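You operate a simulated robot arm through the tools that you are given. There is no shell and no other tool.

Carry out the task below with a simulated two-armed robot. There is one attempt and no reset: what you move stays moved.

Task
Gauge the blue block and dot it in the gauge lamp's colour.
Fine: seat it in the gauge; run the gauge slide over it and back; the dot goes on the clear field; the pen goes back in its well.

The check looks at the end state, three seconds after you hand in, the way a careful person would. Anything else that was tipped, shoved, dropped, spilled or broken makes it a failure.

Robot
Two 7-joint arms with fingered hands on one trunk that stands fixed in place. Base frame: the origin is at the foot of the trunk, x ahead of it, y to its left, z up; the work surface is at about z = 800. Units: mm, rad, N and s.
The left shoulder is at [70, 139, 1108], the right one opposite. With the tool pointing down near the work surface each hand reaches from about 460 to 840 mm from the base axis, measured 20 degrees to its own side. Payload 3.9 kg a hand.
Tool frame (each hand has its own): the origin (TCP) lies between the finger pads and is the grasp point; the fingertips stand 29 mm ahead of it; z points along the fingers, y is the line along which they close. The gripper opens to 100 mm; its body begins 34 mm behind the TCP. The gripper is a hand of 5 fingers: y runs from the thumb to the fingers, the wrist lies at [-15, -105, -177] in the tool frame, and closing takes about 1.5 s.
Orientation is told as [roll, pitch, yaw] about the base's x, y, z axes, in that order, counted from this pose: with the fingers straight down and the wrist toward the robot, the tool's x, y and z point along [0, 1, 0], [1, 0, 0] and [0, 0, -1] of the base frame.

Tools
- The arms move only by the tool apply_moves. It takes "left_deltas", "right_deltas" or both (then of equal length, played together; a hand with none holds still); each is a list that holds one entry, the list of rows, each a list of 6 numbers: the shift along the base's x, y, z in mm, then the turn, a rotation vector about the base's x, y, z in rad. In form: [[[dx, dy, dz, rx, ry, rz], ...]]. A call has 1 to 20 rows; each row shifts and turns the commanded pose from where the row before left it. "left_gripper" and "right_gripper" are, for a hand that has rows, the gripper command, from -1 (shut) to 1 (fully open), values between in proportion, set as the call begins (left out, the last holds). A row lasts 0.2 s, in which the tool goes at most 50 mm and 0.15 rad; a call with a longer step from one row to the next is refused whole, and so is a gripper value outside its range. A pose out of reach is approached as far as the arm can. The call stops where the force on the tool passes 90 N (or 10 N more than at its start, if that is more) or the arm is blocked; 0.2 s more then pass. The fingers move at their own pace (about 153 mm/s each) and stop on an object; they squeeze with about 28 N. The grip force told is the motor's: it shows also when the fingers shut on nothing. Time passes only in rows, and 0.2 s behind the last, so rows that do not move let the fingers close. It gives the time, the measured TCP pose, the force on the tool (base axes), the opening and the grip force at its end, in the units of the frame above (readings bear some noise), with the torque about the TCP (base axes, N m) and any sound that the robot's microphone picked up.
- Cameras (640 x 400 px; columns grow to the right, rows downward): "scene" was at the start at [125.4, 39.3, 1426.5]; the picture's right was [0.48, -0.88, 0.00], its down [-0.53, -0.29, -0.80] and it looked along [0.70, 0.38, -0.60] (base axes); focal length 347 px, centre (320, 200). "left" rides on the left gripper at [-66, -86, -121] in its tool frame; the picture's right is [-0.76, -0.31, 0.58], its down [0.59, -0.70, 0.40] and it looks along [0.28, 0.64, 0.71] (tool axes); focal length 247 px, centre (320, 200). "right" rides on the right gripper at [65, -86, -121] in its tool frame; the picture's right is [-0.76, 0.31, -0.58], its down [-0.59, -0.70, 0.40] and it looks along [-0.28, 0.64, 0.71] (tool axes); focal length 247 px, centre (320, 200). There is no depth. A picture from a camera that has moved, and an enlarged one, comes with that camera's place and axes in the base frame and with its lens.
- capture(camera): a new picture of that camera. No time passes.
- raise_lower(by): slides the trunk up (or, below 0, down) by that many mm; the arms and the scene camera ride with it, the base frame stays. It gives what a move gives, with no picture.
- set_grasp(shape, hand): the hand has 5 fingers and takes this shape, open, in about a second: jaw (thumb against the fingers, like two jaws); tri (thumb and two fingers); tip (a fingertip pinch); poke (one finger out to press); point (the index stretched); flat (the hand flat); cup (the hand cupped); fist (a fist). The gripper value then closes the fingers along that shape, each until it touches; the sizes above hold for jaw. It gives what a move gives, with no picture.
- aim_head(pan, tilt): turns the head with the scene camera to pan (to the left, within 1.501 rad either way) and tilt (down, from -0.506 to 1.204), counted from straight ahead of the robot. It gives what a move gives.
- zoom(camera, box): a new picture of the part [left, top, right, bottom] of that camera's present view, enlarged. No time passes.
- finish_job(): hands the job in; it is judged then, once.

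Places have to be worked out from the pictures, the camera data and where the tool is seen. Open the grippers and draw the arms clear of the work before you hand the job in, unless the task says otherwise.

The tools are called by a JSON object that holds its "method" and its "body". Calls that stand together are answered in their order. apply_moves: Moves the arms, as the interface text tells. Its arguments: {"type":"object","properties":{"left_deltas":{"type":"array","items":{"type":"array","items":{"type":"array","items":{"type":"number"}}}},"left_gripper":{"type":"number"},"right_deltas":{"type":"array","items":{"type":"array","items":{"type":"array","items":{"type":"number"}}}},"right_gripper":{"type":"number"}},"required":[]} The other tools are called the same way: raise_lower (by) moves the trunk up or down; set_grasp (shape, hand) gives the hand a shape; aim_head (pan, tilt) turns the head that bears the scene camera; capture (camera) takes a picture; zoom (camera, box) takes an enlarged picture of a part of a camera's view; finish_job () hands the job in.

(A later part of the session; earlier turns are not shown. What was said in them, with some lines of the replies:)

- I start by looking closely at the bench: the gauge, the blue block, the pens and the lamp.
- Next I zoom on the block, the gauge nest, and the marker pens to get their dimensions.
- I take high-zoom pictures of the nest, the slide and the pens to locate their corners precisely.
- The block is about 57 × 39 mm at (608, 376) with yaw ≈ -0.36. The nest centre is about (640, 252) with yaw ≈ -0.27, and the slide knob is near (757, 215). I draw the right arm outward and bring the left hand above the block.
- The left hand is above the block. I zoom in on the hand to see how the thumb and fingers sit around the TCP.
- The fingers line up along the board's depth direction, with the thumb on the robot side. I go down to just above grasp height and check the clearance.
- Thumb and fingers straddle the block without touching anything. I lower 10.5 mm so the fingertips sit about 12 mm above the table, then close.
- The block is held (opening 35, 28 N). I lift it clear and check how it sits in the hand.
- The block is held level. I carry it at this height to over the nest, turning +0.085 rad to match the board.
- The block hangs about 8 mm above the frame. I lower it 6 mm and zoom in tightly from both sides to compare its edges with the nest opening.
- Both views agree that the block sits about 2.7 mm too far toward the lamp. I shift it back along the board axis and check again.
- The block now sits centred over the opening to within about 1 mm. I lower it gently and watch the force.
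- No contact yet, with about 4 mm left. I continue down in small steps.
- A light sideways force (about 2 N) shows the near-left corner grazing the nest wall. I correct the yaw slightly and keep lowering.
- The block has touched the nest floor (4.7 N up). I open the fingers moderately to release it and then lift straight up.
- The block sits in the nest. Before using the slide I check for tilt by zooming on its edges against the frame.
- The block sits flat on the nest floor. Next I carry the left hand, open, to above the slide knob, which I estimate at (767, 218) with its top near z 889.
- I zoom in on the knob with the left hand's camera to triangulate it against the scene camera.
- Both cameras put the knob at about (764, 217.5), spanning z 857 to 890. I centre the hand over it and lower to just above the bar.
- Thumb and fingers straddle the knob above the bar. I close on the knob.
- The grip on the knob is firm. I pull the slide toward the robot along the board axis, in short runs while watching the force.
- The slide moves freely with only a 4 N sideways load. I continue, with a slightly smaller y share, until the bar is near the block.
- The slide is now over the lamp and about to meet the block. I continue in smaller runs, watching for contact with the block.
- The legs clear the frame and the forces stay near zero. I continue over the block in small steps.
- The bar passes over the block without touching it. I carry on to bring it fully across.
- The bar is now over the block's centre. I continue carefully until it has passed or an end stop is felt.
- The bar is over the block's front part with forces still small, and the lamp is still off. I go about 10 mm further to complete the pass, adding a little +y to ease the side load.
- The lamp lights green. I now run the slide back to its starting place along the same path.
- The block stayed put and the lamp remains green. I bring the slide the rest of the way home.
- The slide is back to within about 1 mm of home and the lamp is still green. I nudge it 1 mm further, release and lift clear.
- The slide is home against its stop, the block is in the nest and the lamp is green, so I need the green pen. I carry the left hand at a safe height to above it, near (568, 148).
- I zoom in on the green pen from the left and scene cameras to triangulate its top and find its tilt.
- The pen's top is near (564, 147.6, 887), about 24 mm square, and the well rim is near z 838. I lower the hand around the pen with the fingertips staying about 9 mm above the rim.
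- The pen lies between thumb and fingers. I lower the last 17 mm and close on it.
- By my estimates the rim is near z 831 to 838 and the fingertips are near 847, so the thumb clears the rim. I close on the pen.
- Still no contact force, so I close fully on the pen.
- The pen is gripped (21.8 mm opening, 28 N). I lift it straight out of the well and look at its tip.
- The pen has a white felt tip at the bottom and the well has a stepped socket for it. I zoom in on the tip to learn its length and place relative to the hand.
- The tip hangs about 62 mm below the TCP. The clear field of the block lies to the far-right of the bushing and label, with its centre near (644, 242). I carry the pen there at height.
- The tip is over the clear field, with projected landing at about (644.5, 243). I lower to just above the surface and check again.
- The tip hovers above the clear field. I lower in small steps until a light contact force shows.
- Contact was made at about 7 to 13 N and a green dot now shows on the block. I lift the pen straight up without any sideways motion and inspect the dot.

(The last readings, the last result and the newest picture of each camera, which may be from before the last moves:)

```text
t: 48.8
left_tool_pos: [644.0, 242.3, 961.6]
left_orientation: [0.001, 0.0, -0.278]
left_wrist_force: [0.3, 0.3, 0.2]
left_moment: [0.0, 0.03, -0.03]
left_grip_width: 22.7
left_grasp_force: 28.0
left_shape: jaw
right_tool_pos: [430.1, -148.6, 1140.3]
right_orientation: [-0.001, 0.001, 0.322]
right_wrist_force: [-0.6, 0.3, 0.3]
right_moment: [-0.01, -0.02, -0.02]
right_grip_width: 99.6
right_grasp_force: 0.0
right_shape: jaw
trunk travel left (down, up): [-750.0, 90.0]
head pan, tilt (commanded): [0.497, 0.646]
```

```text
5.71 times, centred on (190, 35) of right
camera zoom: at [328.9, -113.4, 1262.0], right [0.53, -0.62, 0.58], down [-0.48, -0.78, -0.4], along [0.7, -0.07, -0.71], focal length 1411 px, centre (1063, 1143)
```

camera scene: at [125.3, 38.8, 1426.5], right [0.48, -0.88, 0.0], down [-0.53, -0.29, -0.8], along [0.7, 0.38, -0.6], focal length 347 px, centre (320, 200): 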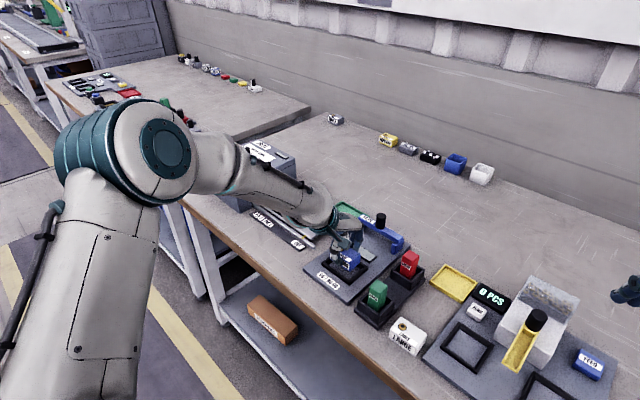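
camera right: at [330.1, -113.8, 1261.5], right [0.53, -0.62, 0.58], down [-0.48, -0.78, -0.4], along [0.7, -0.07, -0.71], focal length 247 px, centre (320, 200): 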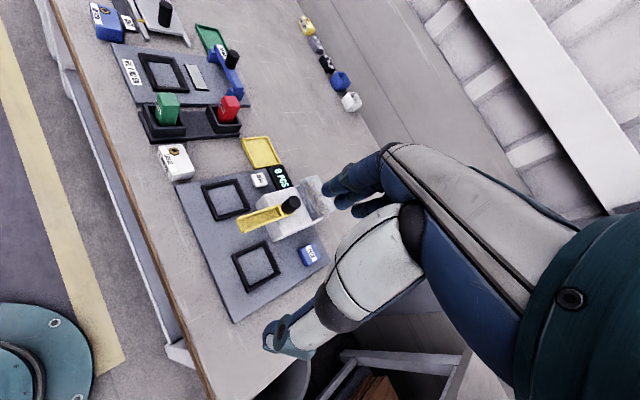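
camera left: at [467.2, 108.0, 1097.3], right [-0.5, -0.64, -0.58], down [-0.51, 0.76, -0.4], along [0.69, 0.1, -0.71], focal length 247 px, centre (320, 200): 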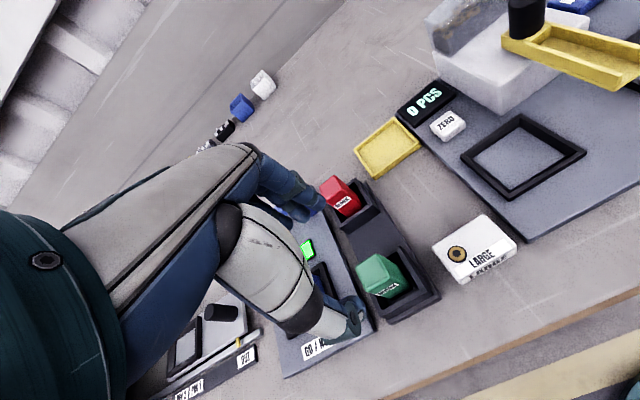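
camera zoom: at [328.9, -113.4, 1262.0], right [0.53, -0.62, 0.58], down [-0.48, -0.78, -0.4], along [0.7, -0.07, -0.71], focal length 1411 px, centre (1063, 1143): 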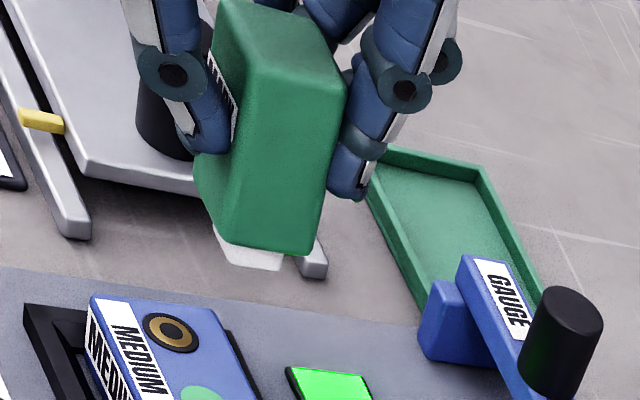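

The dot is round, green and on the clear field, free of the label and bushing. Next I check how the pen sits in the hand before returning it to its well.

{"method": "zoom", "body": {"camera": "left", "box": [270, 180, 450, 330]}}

{"method": "zoom", "body": {"camera": "scene", "box": [350, 205, 398, 250]}}

{"method": "capture", "body": {"camera": "right"}}

```text
2.67 times, centred on (360, 255) of left
camera zoom: at [543.0, 202.4, 1083.1], right [-0.5, -0.64, -0.58], down [-0.51, 0.76, -0.4], along [0.69, 0.1, -0.71], focal length 659 px, centre (213, 53)
```

zoom: 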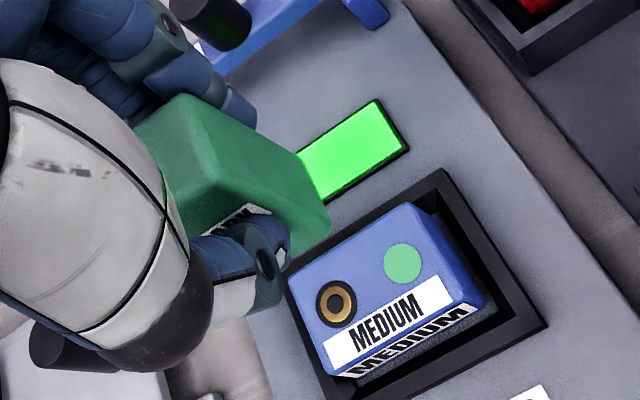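

```text
8.89 times, centred on (374, 228) of scene
camera zoom: at [125.7, 39.5, 1426.5], right [0.48, -0.88, 0.0], down [-0.53, -0.29, -0.8], along [0.7, 0.38, -0.6], focal length 3086 px, centre (-160, -44)
```

zoom: 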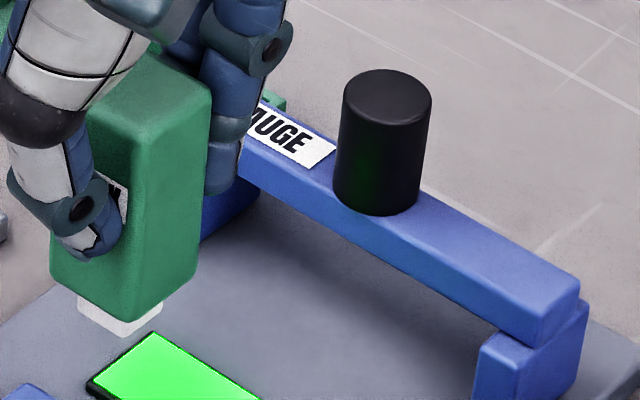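

```text
taken
camera right: at [328.9, -113.4, 1262.0], right [0.53, -0.62, 0.58], down [-0.48, -0.78, -0.4], along [0.7, -0.07, -0.71], focal length 247 px, centre (320, 200)
```

right: 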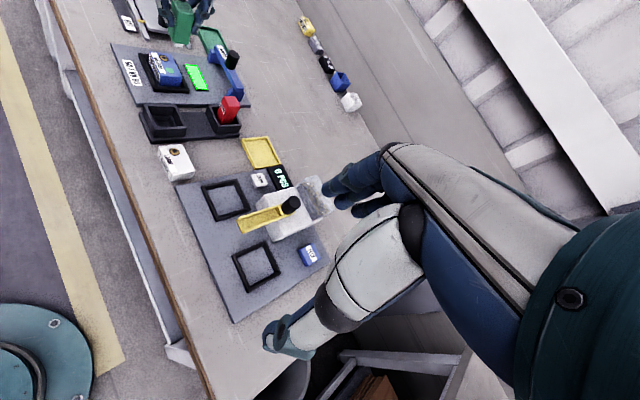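

The pen's pose in the hand is unchanged. I carry it back over its well along the reverse path.

{"method": "apply_moves", "body": {"left_deltas": [[[-20.1, -23.8, 0, 0, 0, 0], [-20.1, -23.8, 0, 0, 0, 0], [-20.1, -23.8, 0, 0, 0, 0], [-20.2, -23.7, 0, 0, 0, 0], [0, 0, 0, 0, 0, 0]]]}}

{"method": "apply_moves", "body": {"left_deltas": [[[0, 0, -20, 0, 0, 0], [0, 0, -18, 0, 0, 0], [0, 0, 0, 0, 0, 0]]]}}

{"method": "zoom", "body": {"camera": "right", "box": [130, 60, 210, 140]}}

{"method": "zoom", "body": {"camera": "scene", "box": [345, 250, 425, 330]}}

{"method": "zoom", "body": {"camera": "left", "box": [290, 180, 450, 310]}}

```text
t: 50.0
left_tool_pos: [564.7, 148.1, 964.1]
left_orientation: [0.0, 0.001, -0.279]
left_wrist_force: [-0.2, 0.4, -1.0]
left_moment: [-0.04, 0.0, 0.03]
left_grip_width: 22.7
left_grasp_force: 27.5
left_shape: jaw
right_tool_pos: [431.1, -149.8, 1141.4]
right_orientation: [0.001, 0.001, 0.321]
right_wrist_force: [-0.4, 0.0, 0.2]
right_moment: [0.0, 0.01, -0.01]
right_grip_width: 100.0
right_grasp_force: 0.1
right_shape: jaw
trunk travel left (down, up): [-750.0, 90.0]
head pan, tilt (commanded): [0.497, 0.646]
```

```text
t: 50.8
left_tool_pos: [563.7, 145.6, 926.7]
left_orientation: [0.0, 0.001, -0.278]
left_wrist_force: [0.0, 0.0, -0.8]
left_moment: [0.0, -0.03, 0.02]
left_grip_width: 22.8
left_grasp_force: 27.7
left_shape: jaw
right_tool_pos: [429.2, -148.5, 1140.4]
right_orientation: [0.001, 0.0, 0.323]
right_wrist_force: [0.0, -0.4, 0.4]
right_moment: [-0.01, -0.01, 0.02]
right_grip_width: 99.9
right_grasp_force: 0.0
right_shape: jaw
trunk travel left (down, up): [-750.0, 90.0]
head pan, tilt (commanded): [0.497, 0.646]
```

```text
5.00 times, centred on (170, 100) of right
camera zoom: at [328.2, -113.8, 1262.2], right [0.53, -0.62, 0.58], down [-0.48, -0.78, -0.4], along [0.7, -0.07, -0.71], focal length 1235 px, centre (1070, 700)
```

zoom: 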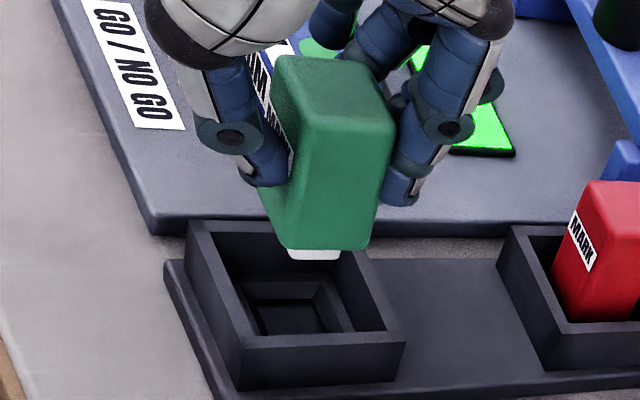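

```text
5.00 times, centred on (385, 290) of scene
camera zoom: at [124.9, 39.0, 1426.6], right [0.48, -0.88, 0.0], down [-0.53, -0.29, -0.8], along [0.7, 0.38, -0.6], focal length 1736 px, centre (-5, -250)
```

zoom: 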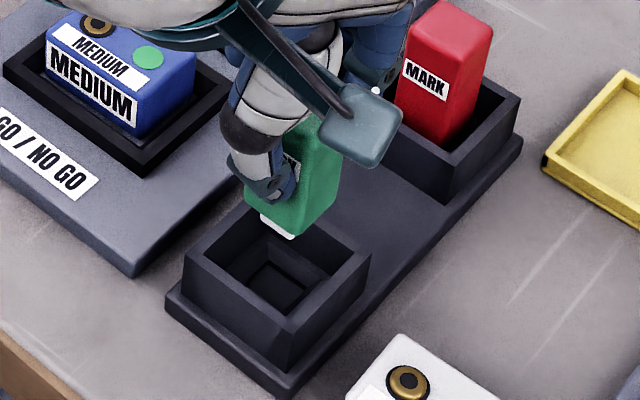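

```text
3.08 times, centred on (370, 245) of left
camera zoom: at [462.7, 105.8, 1046.9], right [-0.5, -0.64, -0.58], down [-0.51, 0.76, -0.4], along [0.7, 0.1, -0.71], focal length 760 px, centre (166, 62)
```

zoom: 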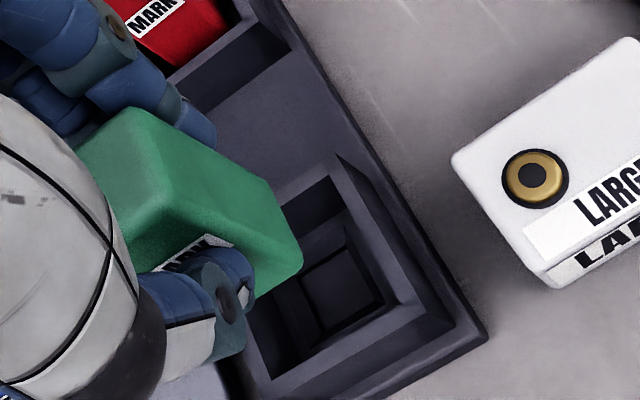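

The pen is back over the well. It shifted about 3 mm toward the robot when I gripped it, so I offset 1.4 mm forward to centre it, then lower the tip into the well opening and look.

{"method": "apply_moves", "body": {"left_deltas": [[[1.4, -0.4, -10, 0, 0, 0], [0, 0, -8, 0, 0, 0], [0, 0, 0, 0, 0, 0]]]}}

{"method": "zoom", "body": {"camera": "right", "box": [140, 80, 204, 140]}}

{"method": "zoom", "body": {"camera": "scene", "box": [355, 265, 419, 325]}}

{"method": "zoom", "body": {"camera": "left", "box": [330, 200, 430, 300]}}

```text
t: 51.6
left_tool_pos: [565.9, 145.6, 907.6]
left_orientation: [-0.001, 0.0, -0.278]
left_wrist_force: [0.3, 0.3, -0.6]
left_moment: [-0.02, 0.02, 0.0]
left_grip_width: 22.6
left_grasp_force: 28.0
left_shape: jaw
right_tool_pos: [430.0, -149.2, 1140.8]
right_orientation: [0.0, 0.001, 0.321]
right_wrist_force: [0.4, 0.0, -0.1]
right_moment: [-0.01, 0.02, -0.01]
right_grip_width: 99.5
right_grasp_force: 0.1
right_shape: jaw
trunk travel left (down, up): [-750.0, 90.0]
head pan, tilt (commanded): [0.497, 0.646]
```

```text
6.67 times, centred on (172, 110) of right
camera zoom: at [328.7, -113.5, 1262.0], right [0.53, -0.62, 0.58], down [-0.48, -0.78, -0.4], along [0.7, -0.07, -0.71], focal length 1646 px, centre (1307, 800)
```

zoom: 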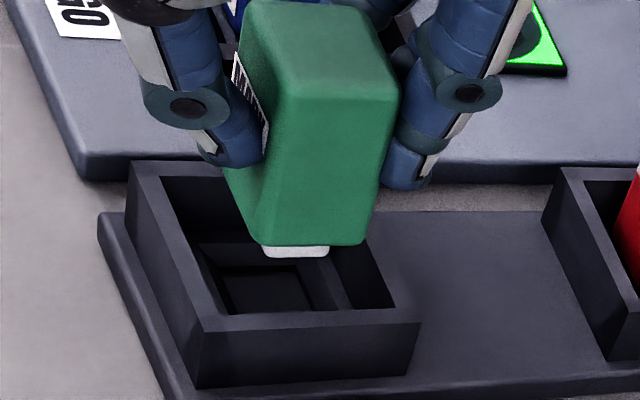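

```text
6.67 times, centred on (387, 295) of scene
camera zoom: at [125.5, 39.4, 1426.5], right [0.48, -0.88, 0.0], down [-0.53, -0.29, -0.8], along [0.7, 0.38, -0.6], focal length 2314 px, centre (-127, -433)
```

zoom: 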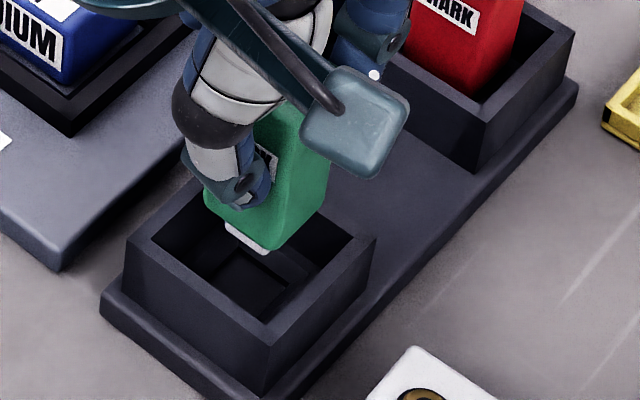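

```text
4.00 times, centred on (380, 250) of left
camera zoom: at [464.6, 105.5, 1028.2], right [-0.5, -0.64, -0.58], down [-0.51, 0.76, -0.4], along [0.7, 0.1, -0.71], focal length 988 px, centre (80, 0)
```

zoom: 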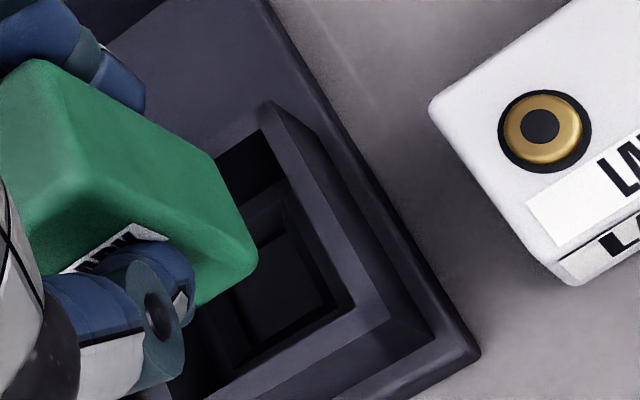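

The tip sits slightly forward of the hand axis, the same small lean it had when lifted. Lowering at the exact pose where I picked it up is therefore right. I undo the 1.4 mm offset and lower gently.

{"method": "apply_moves", "body": {"left_deltas": [[[-1.4, 0.4, 0, 0, 0, 0], [0, 0, -6, 0, 0, 0], [0, 0, -6, 0, 0, 0], [0, 0, 0, 0, 0, 0]]]}}

{"method": "zoom", "body": {"camera": "right", "box": [140, 80, 204, 140]}}

{"method": "zoom", "body": {"camera": "scene", "box": [355, 265, 419, 325]}}

{"method": "zoom", "body": {"camera": "left", "box": [330, 200, 430, 300]}}

```text
t: 52.6
left_tool_pos: [562.8, 146.5, 894.1]
left_orientation: [0.001, 0.0, -0.277]
left_wrist_force: [1.0, -0.2, 0.0]
left_moment: [-0.01, -0.02, -0.02]
left_grip_width: 22.5
left_grasp_force: 27.6
left_shape: jaw
right_tool_pos: [430.0, -148.7, 1141.5]
right_orientation: [0.001, 0.0, 0.321]
right_wrist_force: [0.2, 0.4, -0.4]
right_moment: [0.04, 0.01, 0.0]
right_grip_width: 99.8
right_grasp_force: 0.0
right_shape: jaw
trunk travel left (down, up): [-750.0, 90.0]
head pan, tilt (commanded): [0.497, 0.646]
```

```text
6.67 times, centred on (172, 110) of right
camera zoom: at [328.6, -113.6, 1262.1], right [0.53, -0.62, 0.58], down [-0.48, -0.78, -0.4], along [0.7, -0.07, -0.71], focal length 1646 px, centre (1307, 800)
```

zoom: 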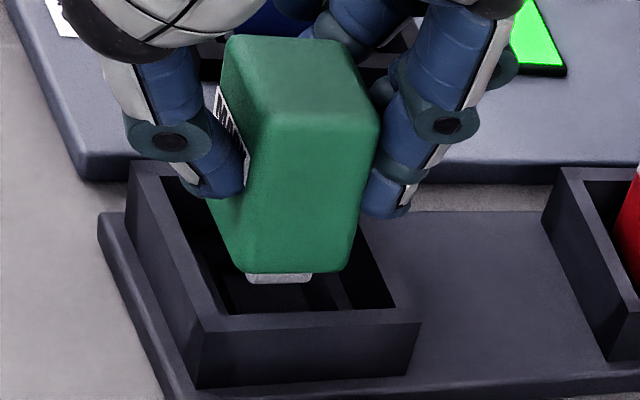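

```text
6.67 times, centred on (387, 295) of scene
camera zoom: at [125.4, 39.3, 1426.5], right [0.48, -0.88, 0.0], down [-0.53, -0.29, -0.8], along [0.7, 0.38, -0.6], focal length 2314 px, centre (-127, -433)
```

zoom: 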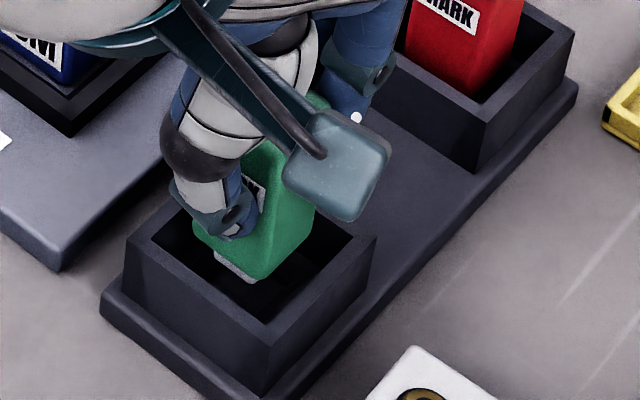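

```text
4.00 times, centred on (380, 250) of left
camera zoom: at [462.5, 107.1, 1015.6], right [-0.5, -0.64, -0.58], down [-0.51, 0.76, -0.4], along [0.7, 0.1, -0.71], focal length 988 px, centre (80, 0)
```

zoom: 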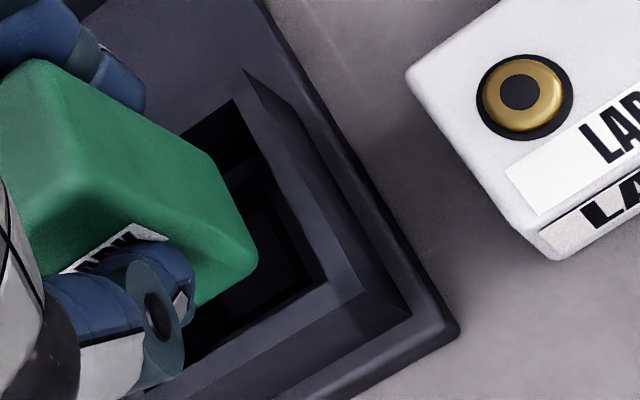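

The pen bottom is inside the well walls with no contact. I keep lowering in small steps, watching the force.

{"method": "apply_moves", "body": {"left_deltas": [[[0, 0, -5, 0, 0, 0], [0, 0, -4, 0, 0, 0], [0, 0, 0, 0, 0, 0]]]}}

{"method": "apply_moves", "body": {"left_deltas": [[[0, 0, -4, 0, 0, 0], [0, 0, 0, 0, 0, 0]]]}}

{"method": "zoom", "body": {"camera": "right", "box": [130, 60, 226, 140]}}

{"method": "zoom", "body": {"camera": "left", "box": [250, 180, 430, 330]}}

```text
t: 53.4
left_tool_pos: [562.7, 147.3, 885.4]
left_orientation: [-0.001, 0.001, -0.277]
left_wrist_force: [0.7, -0.2, -1.8]
left_moment: [0.02, 0.0, 0.02]
left_grip_width: 22.4
left_grasp_force: 27.8
left_shape: jaw
right_tool_pos: [429.9, -148.6, 1140.7]
right_orientation: [-0.001, 0.0, 0.322]
right_wrist_force: [-0.4, 0.2, 0.0]
right_moment: [0.01, 0.0, -0.01]
right_grip_width: 99.9
right_grasp_force: 0.1
right_shape: jaw
trunk travel left (down, up): [-750.0, 90.0]
head pan, tilt (commanded): [0.497, 0.646]
```

```text
t: 54.0
left_tool_pos: [563.3, 146.5, 880.6]
left_orientation: [0.002, 0.001, -0.277]
left_wrist_force: [-0.7, 0.1, -1.1]
left_moment: [0.01, 0.0, 0.03]
left_grip_width: 22.6
left_grasp_force: 27.7
left_shape: jaw
right_tool_pos: [430.2, -148.3, 1140.3]
right_orientation: [0.001, -0.001, 0.321]
right_wrist_force: [0.3, 0.8, -0.4]
right_moment: [-0.02, -0.01, -0.01]
right_grip_width: 99.5
right_grasp_force: 0.1
right_shape: jaw
trunk travel left (down, up): [-750.0, 90.0]
head pan, tilt (commanded): [0.497, 0.646]
```

```text
5.00 times, centred on (178, 100) of right
camera zoom: at [328.6, -113.5, 1262.0], right [0.53, -0.62, 0.58], down [-0.48, -0.78, -0.4], along [0.7, -0.07, -0.71], focal length 1235 px, centre (1030, 700)
```

zoom: 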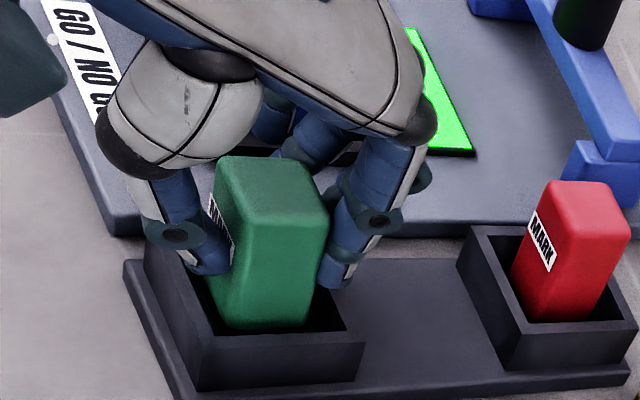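

```text
2.67 times, centred on (340, 255) of left
camera zoom: at [462.6, 106.4, 1002.8], right [-0.5, -0.64, -0.58], down [-0.51, 0.76, -0.4], along [0.69, 0.1, -0.71], focal length 659 px, centre (267, 53)
```

zoom: 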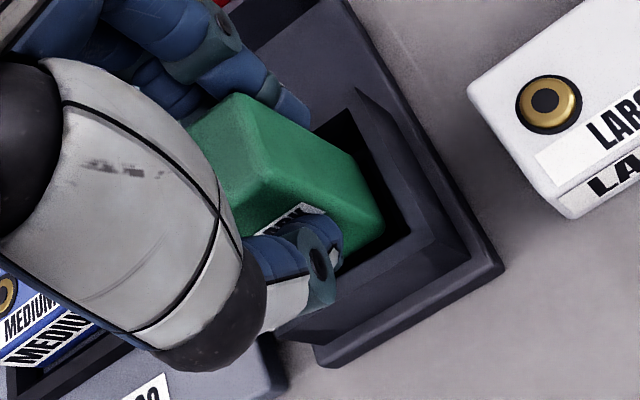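

About 5 mm remain, still with no contact force. I continue to the original depth.

{"method": "apply_moves", "body": {"left_deltas": [[[0, 0, -2.5, 0, 0, 0], [0, 0, 0, 0, 0, 0]]]}}

{"method": "apply_moves", "body": {"left_deltas": [[[0, 0, -1.5, 0, 0, 0], [0, 0, 0, 0, 0, 0]]]}}

{"method": "apply_moves", "body": {"left_deltas": [[[0, 0, -1, 0, 0, 0], [0, 0, 0, 0, 0, 0]]]}}

{"method": "zoom", "body": {"camera": "right", "box": [130, 60, 226, 140]}}

{"method": "zoom", "body": {"camera": "scene", "box": [340, 240, 420, 320]}}

```text
t: 54.6
left_tool_pos: [564.6, 146.4, 879.0]
left_orientation: [-0.001, -0.001, -0.278]
left_wrist_force: [-0.3, -0.8, -0.4]
left_moment: [0.0, 0.0, 0.02]
left_grip_width: 22.7
left_grasp_force: 28.7
left_shape: jaw
right_tool_pos: [430.4, -149.8, 1141.6]
right_orientation: [0.002, -0.001, 0.322]
right_wrist_force: [0.5, -0.4, -0.3]
right_moment: [-0.01, 0.02, -0.01]
right_grip_width: 99.8
right_grasp_force: 0.0
right_shape: jaw
trunk travel left (down, up): [-750.0, 90.0]
head pan, tilt (commanded): [0.497, 0.646]
```

```text
t: 55.2
left_tool_pos: [563.8, 145.4, 877.3]
left_orientation: [0.0, 0.0, -0.278]
left_wrist_force: [0.0, 0.4, -0.7]
left_moment: [-0.04, 0.02, -0.01]
left_grip_width: 22.9
left_grasp_force: 28.0
left_shape: jaw
right_tool_pos: [431.0, -148.9, 1140.3]
right_orientation: [0.001, 0.001, 0.32]
right_wrist_force: [0.4, -0.3, -0.1]
right_moment: [0.02, 0.05, -0.03]
right_grip_width: 99.8
right_grasp_force: 0.0
right_shape: jaw
trunk travel left (down, up): [-750.0, 90.0]
head pan, tilt (commanded): [0.497, 0.646]
```

```text
t: 55.8
left_tool_pos: [564.5, 146.9, 876.6]
left_orientation: [-0.001, -0.002, -0.277]
left_wrist_force: [-0.2, 0.9, -0.6]
left_moment: [-0.01, -0.03, -0.01]
left_grip_width: 22.7
left_grasp_force: 27.9
left_shape: jaw
right_tool_pos: [431.2, -148.2, 1141.0]
right_orientation: [0.001, -0.001, 0.32]
right_wrist_force: [0.8, 0.1, -0.6]
right_moment: [-0.02, 0.02, 0.01]
right_grip_width: 99.9
right_grasp_force: 0.1
right_shape: jaw
trunk travel left (down, up): [-750.0, 90.0]
head pan, tilt (commanded): [0.497, 0.646]
```

```text
5.00 times, centred on (178, 100) of right
camera zoom: at [328.7, -113.5, 1262.0], right [0.53, -0.62, 0.58], down [-0.48, -0.78, -0.4], along [0.7, -0.07, -0.71], focal length 1235 px, centre (1030, 700)
```

zoom: 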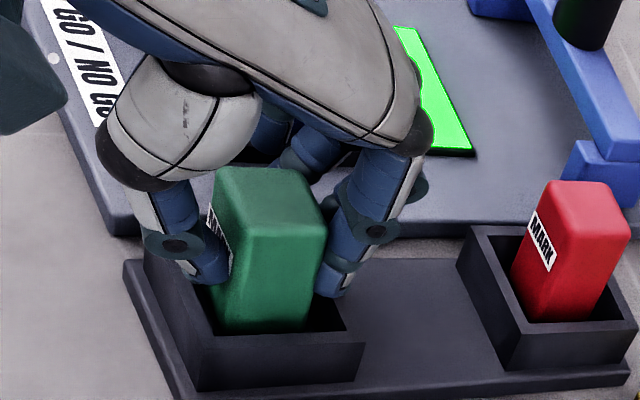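

```text
5.00 times, centred on (380, 280) of scene
camera zoom: at [125.5, 39.3, 1426.5], right [0.48, -0.88, 0.0], down [-0.53, -0.29, -0.8], along [0.7, 0.38, -0.6], focal length 1736 px, centre (20, -200)
```

zoom: 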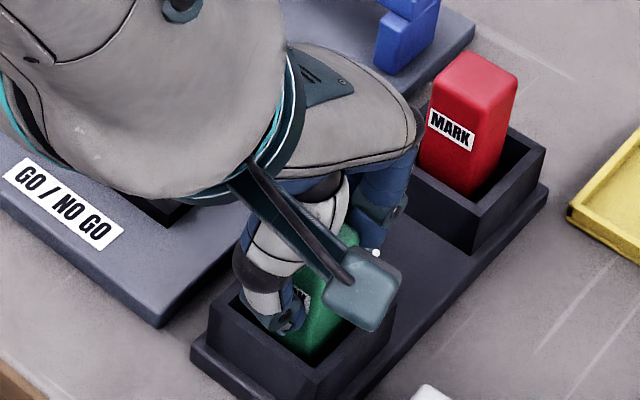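

Still no contact at the pick-up depth, so the pen probably slid up slightly in the grip during dotting. I lower up to 2 mm more, watching the force.

{"method": "apply_moves", "body": {"left_deltas": [[[0, 0, -1, 0, 0, 0], [0, 0, 0, 0, 0, 0]]]}}

{"method": "apply_moves", "body": {"left_deltas": [[[0, 0, -1, 0, 0, 0], [0, 0, 0, 0, 0, 0]]]}}

```text
t: 56.4
left_tool_pos: [563.9, 146.1, 876.8]
left_orientation: [0.002, -0.001, -0.279]
left_wrist_force: [0.1, 0.7, 0.6]
left_moment: [0.02, -0.01, 0.01]
left_grip_width: 22.8
left_grasp_force: 28.3
left_shape: jaw
right_tool_pos: [429.5, -149.4, 1141.0]
right_orientation: [0.0, 0.001, 0.319]
right_wrist_force: [-0.3, -0.5, -0.6]
right_moment: [-0.01, 0.02, -0.02]
right_grip_width: 99.7
right_grasp_force: 0.0
right_shape: jaw
trunk travel left (down, up): [-750.0, 90.0]
head pan, tilt (commanded): [0.497, 0.646]
```

```text
t: 57.0
left_tool_pos: [564.0, 147.5, 875.9]
left_orientation: [0.001, -0.001, -0.277]
left_wrist_force: [-0.3, -0.3, 5.9]
left_moment: [0.01, 0.0, 0.01]
left_grip_width: 22.7
left_grasp_force: 27.8
left_shape: jaw
right_tool_pos: [429.3, -148.9, 1141.0]
right_orientation: [0.001, -0.001, 0.321]
right_wrist_force: [0.3, -0.9, 0.3]
right_moment: [0.0, -0.02, 0.02]
right_grip_width: 99.9
right_grasp_force: 0.0
right_shape: jaw
trunk travel left (down, up): [-750.0, 90.0]
head pan, tilt (commanded): [0.497, 0.646]
```

The pen tip is seated (5.9 N). I ease off slightly and open the fingers to release it.

{"method": "apply_moves", "body": {"left_deltas": [[[0, 0, 1, 0, 0, 0], [0, 0, 0, 0, 0, 0], [0, 0, 0, 0, 0, 0], [0, 0, 0, 0, 0, 0], [0, 0, 0, 0, 0, 0]]], "left_gripper": 0.2}}

{"method": "zoom", "body": {"camera": "right", "box": [130, 60, 226, 140]}}

{"method": "zoom", "body": {"camera": "left", "box": [250, 180, 430, 330]}}

```text
t: 58.2
left_tool_pos: [564.4, 148.1, 876.8]
left_orientation: [-0.002, 0.0, -0.28]
left_wrist_force: [-0.3, -0.6, -0.9]
left_moment: [0.01, -0.01, 0.01]
left_grip_width: 59.6
left_grasp_force: 0.1
left_shape: jaw
right_tool_pos: [431.2, -149.1, 1141.3]
right_orientation: [0.0, 0.0, 0.322]
right_wrist_force: [0.0, -0.2, -0.3]
right_moment: [-0.01, 0.02, 0.02]
right_grip_width: 99.7
right_grasp_force: 0.0
right_shape: jaw
trunk travel left (down, up): [-750.0, 90.0]
head pan, tilt (commanded): [0.497, 0.646]
```

```text
5.00 times, centred on (178, 100) of right
camera zoom: at [328.6, -113.6, 1262.1], right [0.53, -0.62, 0.58], down [-0.48, -0.78, -0.4], along [0.7, -0.07, -0.71], focal length 1235 px, centre (1030, 700)
```

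zoom: 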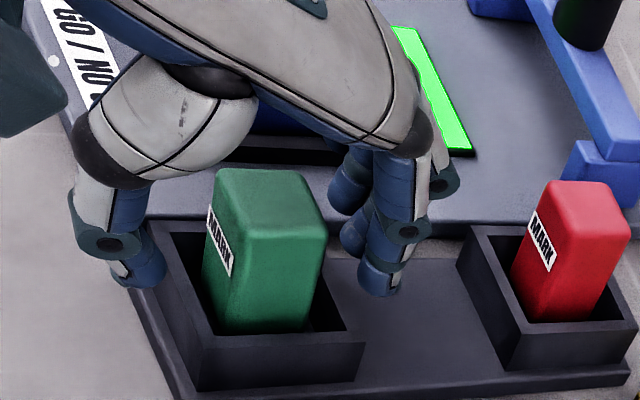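

```text
2.67 times, centred on (340, 255) of left
camera zoom: at [463.1, 106.8, 996.3], right [-0.5, -0.64, -0.58], down [-0.51, 0.76, -0.4], along [0.69, 0.1, -0.71], focal length 659 px, centre (267, 53)
```

zoom: 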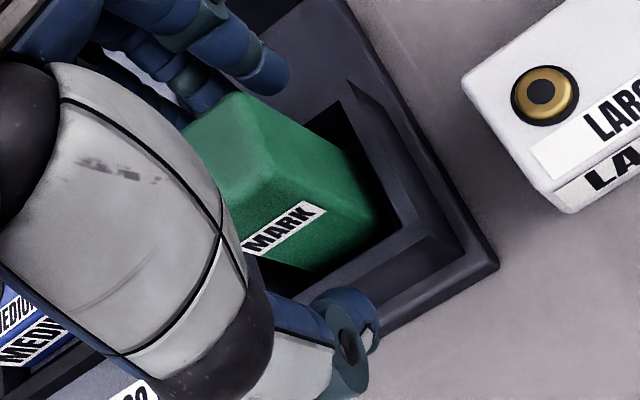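

The pen stands in its well. I lift the hand straight up and clear, then inspect the pen from all cameras.

{"method": "apply_moves", "body": {"left_deltas": [[[0, 0, 10, 0, 0, 0], [0, 0, 25, 0, 0, 0], [0, 0, 35, 0, 0, 0], [0, 0, 30, 0, 0, 0], [0, 0, 0, 0, 0, 0]]], "left_gripper": 0.3}}

{"method": "zoom", "body": {"camera": "right", "box": [130, 60, 226, 140]}}

{"method": "zoom", "body": {"camera": "scene", "box": [348, 275, 412, 335]}}

{"method": "zoom", "body": {"camera": "left", "box": [320, 220, 460, 330]}}

```text
t: 59.4
left_tool_pos: [562.8, 149.4, 976.9]
left_orientation: [0.0, 0.0, -0.278]
left_wrist_force: [-0.1, 0.2, 0.2]
left_moment: [-0.03, -0.01, -0.03]
left_grip_width: 64.9
left_grasp_force: 0.1
left_shape: jaw
right_tool_pos: [431.3, -148.5, 1140.4]
right_orientation: [0.001, 0.0, 0.321]
right_wrist_force: [0.8, -0.6, 0.3]
right_moment: [-0.01, 0.0, -0.01]
right_grip_width: 99.9
right_grasp_force: 0.0
right_shape: jaw
trunk travel left (down, up): [-750.0, 90.0]
head pan, tilt (commanded): [0.497, 0.646]
```

```text
5.00 times, centred on (178, 100) of right
camera zoom: at [329.2, -113.5, 1261.9], right [0.53, -0.62, 0.58], down [-0.48, -0.78, -0.4], along [0.7, -0.07, -0.71], focal length 1235 px, centre (1030, 700)
```

zoom: 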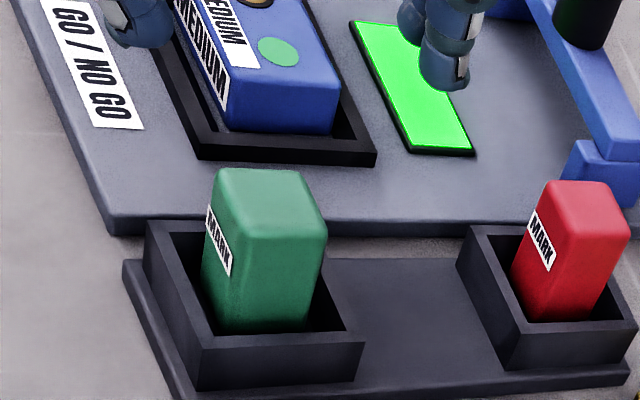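

```text
6.67 times, centred on (380, 305) of scene
camera zoom: at [126.0, 39.4, 1426.4], right [0.48, -0.88, 0.0], down [-0.53, -0.29, -0.8], along [0.7, 0.38, -0.6], focal length 2314 px, centre (-80, -500)
```

zoom: 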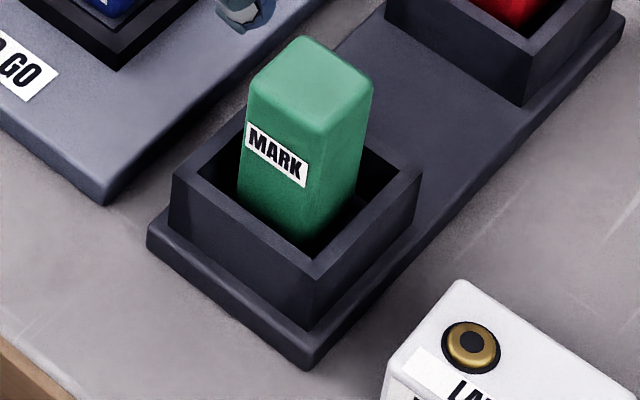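

```text
3.64 times, centred on (390, 275) of left
camera zoom: at [462.0, 108.9, 1097.7], right [-0.5, -0.64, -0.58], down [-0.51, 0.76, -0.4], along [0.69, 0.1, -0.71], focal length 898 px, centre (66, -73)
```

zoom: 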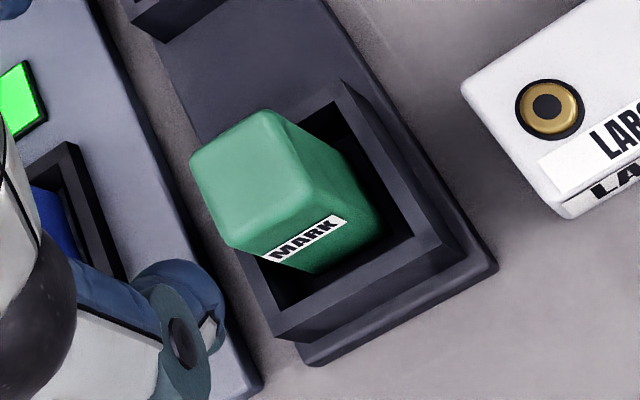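

The green pen stands upright in its well, essentially as before. I open the hand fully and withdraw the left arm up and back to its starting area.

{"method": "apply_moves", "body": {"left_deltas": [[[0, 0, 40, 0, 0, 0], [0, 0, 45, 0, 0, 0], [0, 0, 45, 0, 0, 0], [-18.2, 44.6, 0, 0, 0, 0.1], [-18.2, 44.6, 0, 0, 0, 0.1], [-18.2, 44.6, 0, 0, 0, 0.1], [-18.2, 44.6, 0, 0, 0, 0.1], [-18.2, 44.6, 0, 0, 0, 0.1], [-18.2, 44.6, 0, 0, 0, 0.1], [0, 0, 0, 0, 0, 0]]], "left_gripper": 1}}

{"method": "capture", "body": {"camera": "scene"}}

{"method": "capture", "body": {"camera": "left"}}

{"method": "zoom", "body": {"camera": "right", "box": [80, 0, 280, 160]}}

{"method": "zoom", "body": {"camera": "scene", "box": [310, 200, 430, 320]}}

```text
t: 61.6
left_tool_pos: [454.8, 415.5, 1107.1]
left_orientation: [0.001, -0.001, 0.323]
left_wrist_force: [0.4, 0.3, 0.0]
left_moment: [0.02, 0.01, -0.02]
left_grip_width: 99.8
left_grasp_force: 0.0
left_shape: jaw
right_tool_pos: [429.7, -150.3, 1141.7]
right_orientation: [0.001, 0.0, 0.322]
right_wrist_force: [-0.2, 0.2, 0.6]
right_moment: [0.01, 0.05, -0.01]
right_grip_width: 99.9
right_grasp_force: 0.0
right_shape: jaw
trunk travel left (down, up): [-750.0, 90.0]
head pan, tilt (commanded): [0.497, 0.646]
```

```text
taken
camera scene: at [125.8, 38.4, 1426.5], right [0.48, -0.88, 0.0], down [-0.53, -0.29, -0.8], along [0.7, 0.38, -0.6], focal length 347 px, centre (320, 200)
```

scene: 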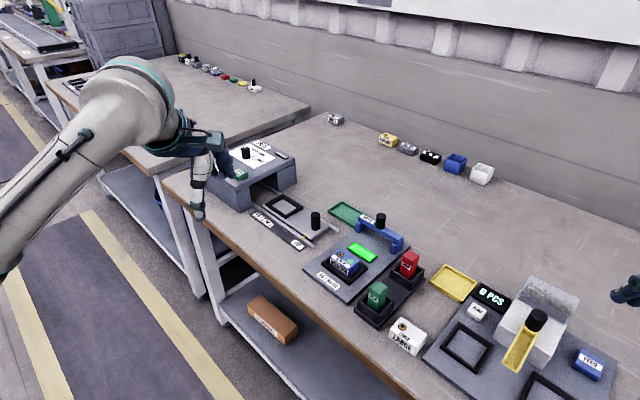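

```text
taken
camera left: at [392.7, 325.2, 1228.0], right [-0.05, -0.81, -0.58], down [-0.85, 0.34, -0.4], along [0.52, 0.47, -0.71], focal length 247 px, centre (320, 200)
```

left: 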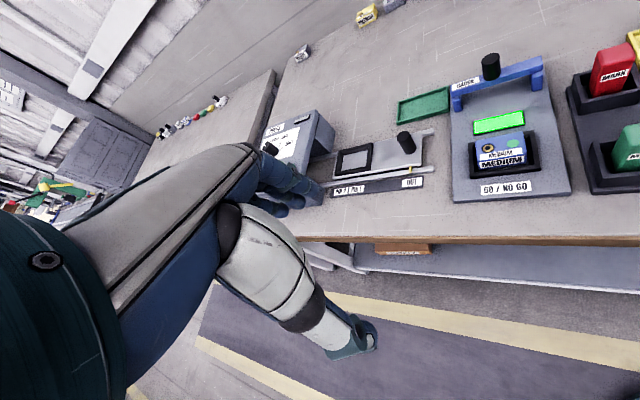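

```text
2.50 times, centred on (180, 80) of right
camera zoom: at [329.0, -114.4, 1261.9], right [0.53, -0.62, 0.58], down [-0.48, -0.78, -0.4], along [0.7, -0.07, -0.71], focal length 617 px, centre (670, 500)
```

zoom: 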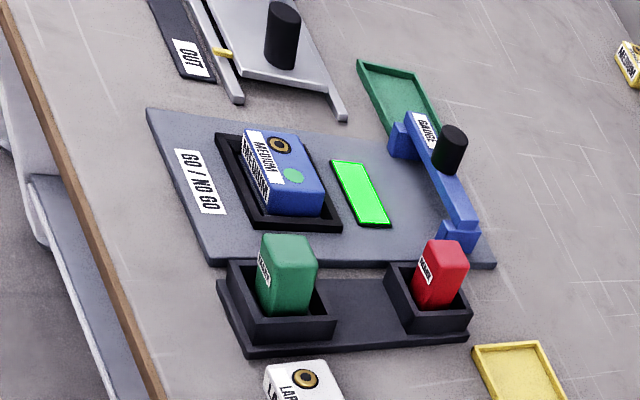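

```text
3.33 times, centred on (370, 260) of scene
camera zoom: at [125.8, 38.4, 1426.5], right [0.48, -0.88, 0.0], down [-0.53, -0.29, -0.8], along [0.7, 0.38, -0.6], focal length 1157 px, centre (153, 0)
```

zoom: 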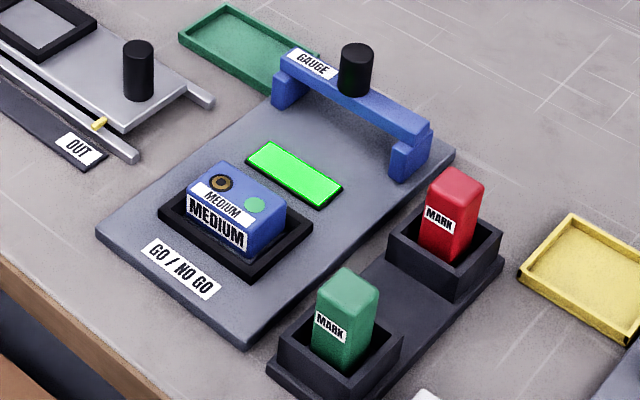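

The block is seated with a green dot on its clear field and the lamp is green. The slide is home, the green pen stands in its well, nothing else has moved, and both arms are clear with open hands. I hand the job in.

{"method": "finish_job", "body": {}}

```text
The job is handed in.
```

The blue block is gauged and carries a green dot on its clear field, matching the gauge lamp, and I have handed the job in.

- **Gauging:** the block is seated in the gauge nest. I ran the slide over it and back to its end stop, and the lamp lit green.
- **Dot:** it sits clear of the label and the bushing.
- **Pen:** the green pen is upright in its well, within about 2 mm of where it stood before.
- **Rest of the bench:** nothing else looked moved in the final pictures. Both hands are open and clear of the work. I left the block in the nest, since the task did not ask for it to be moved on.
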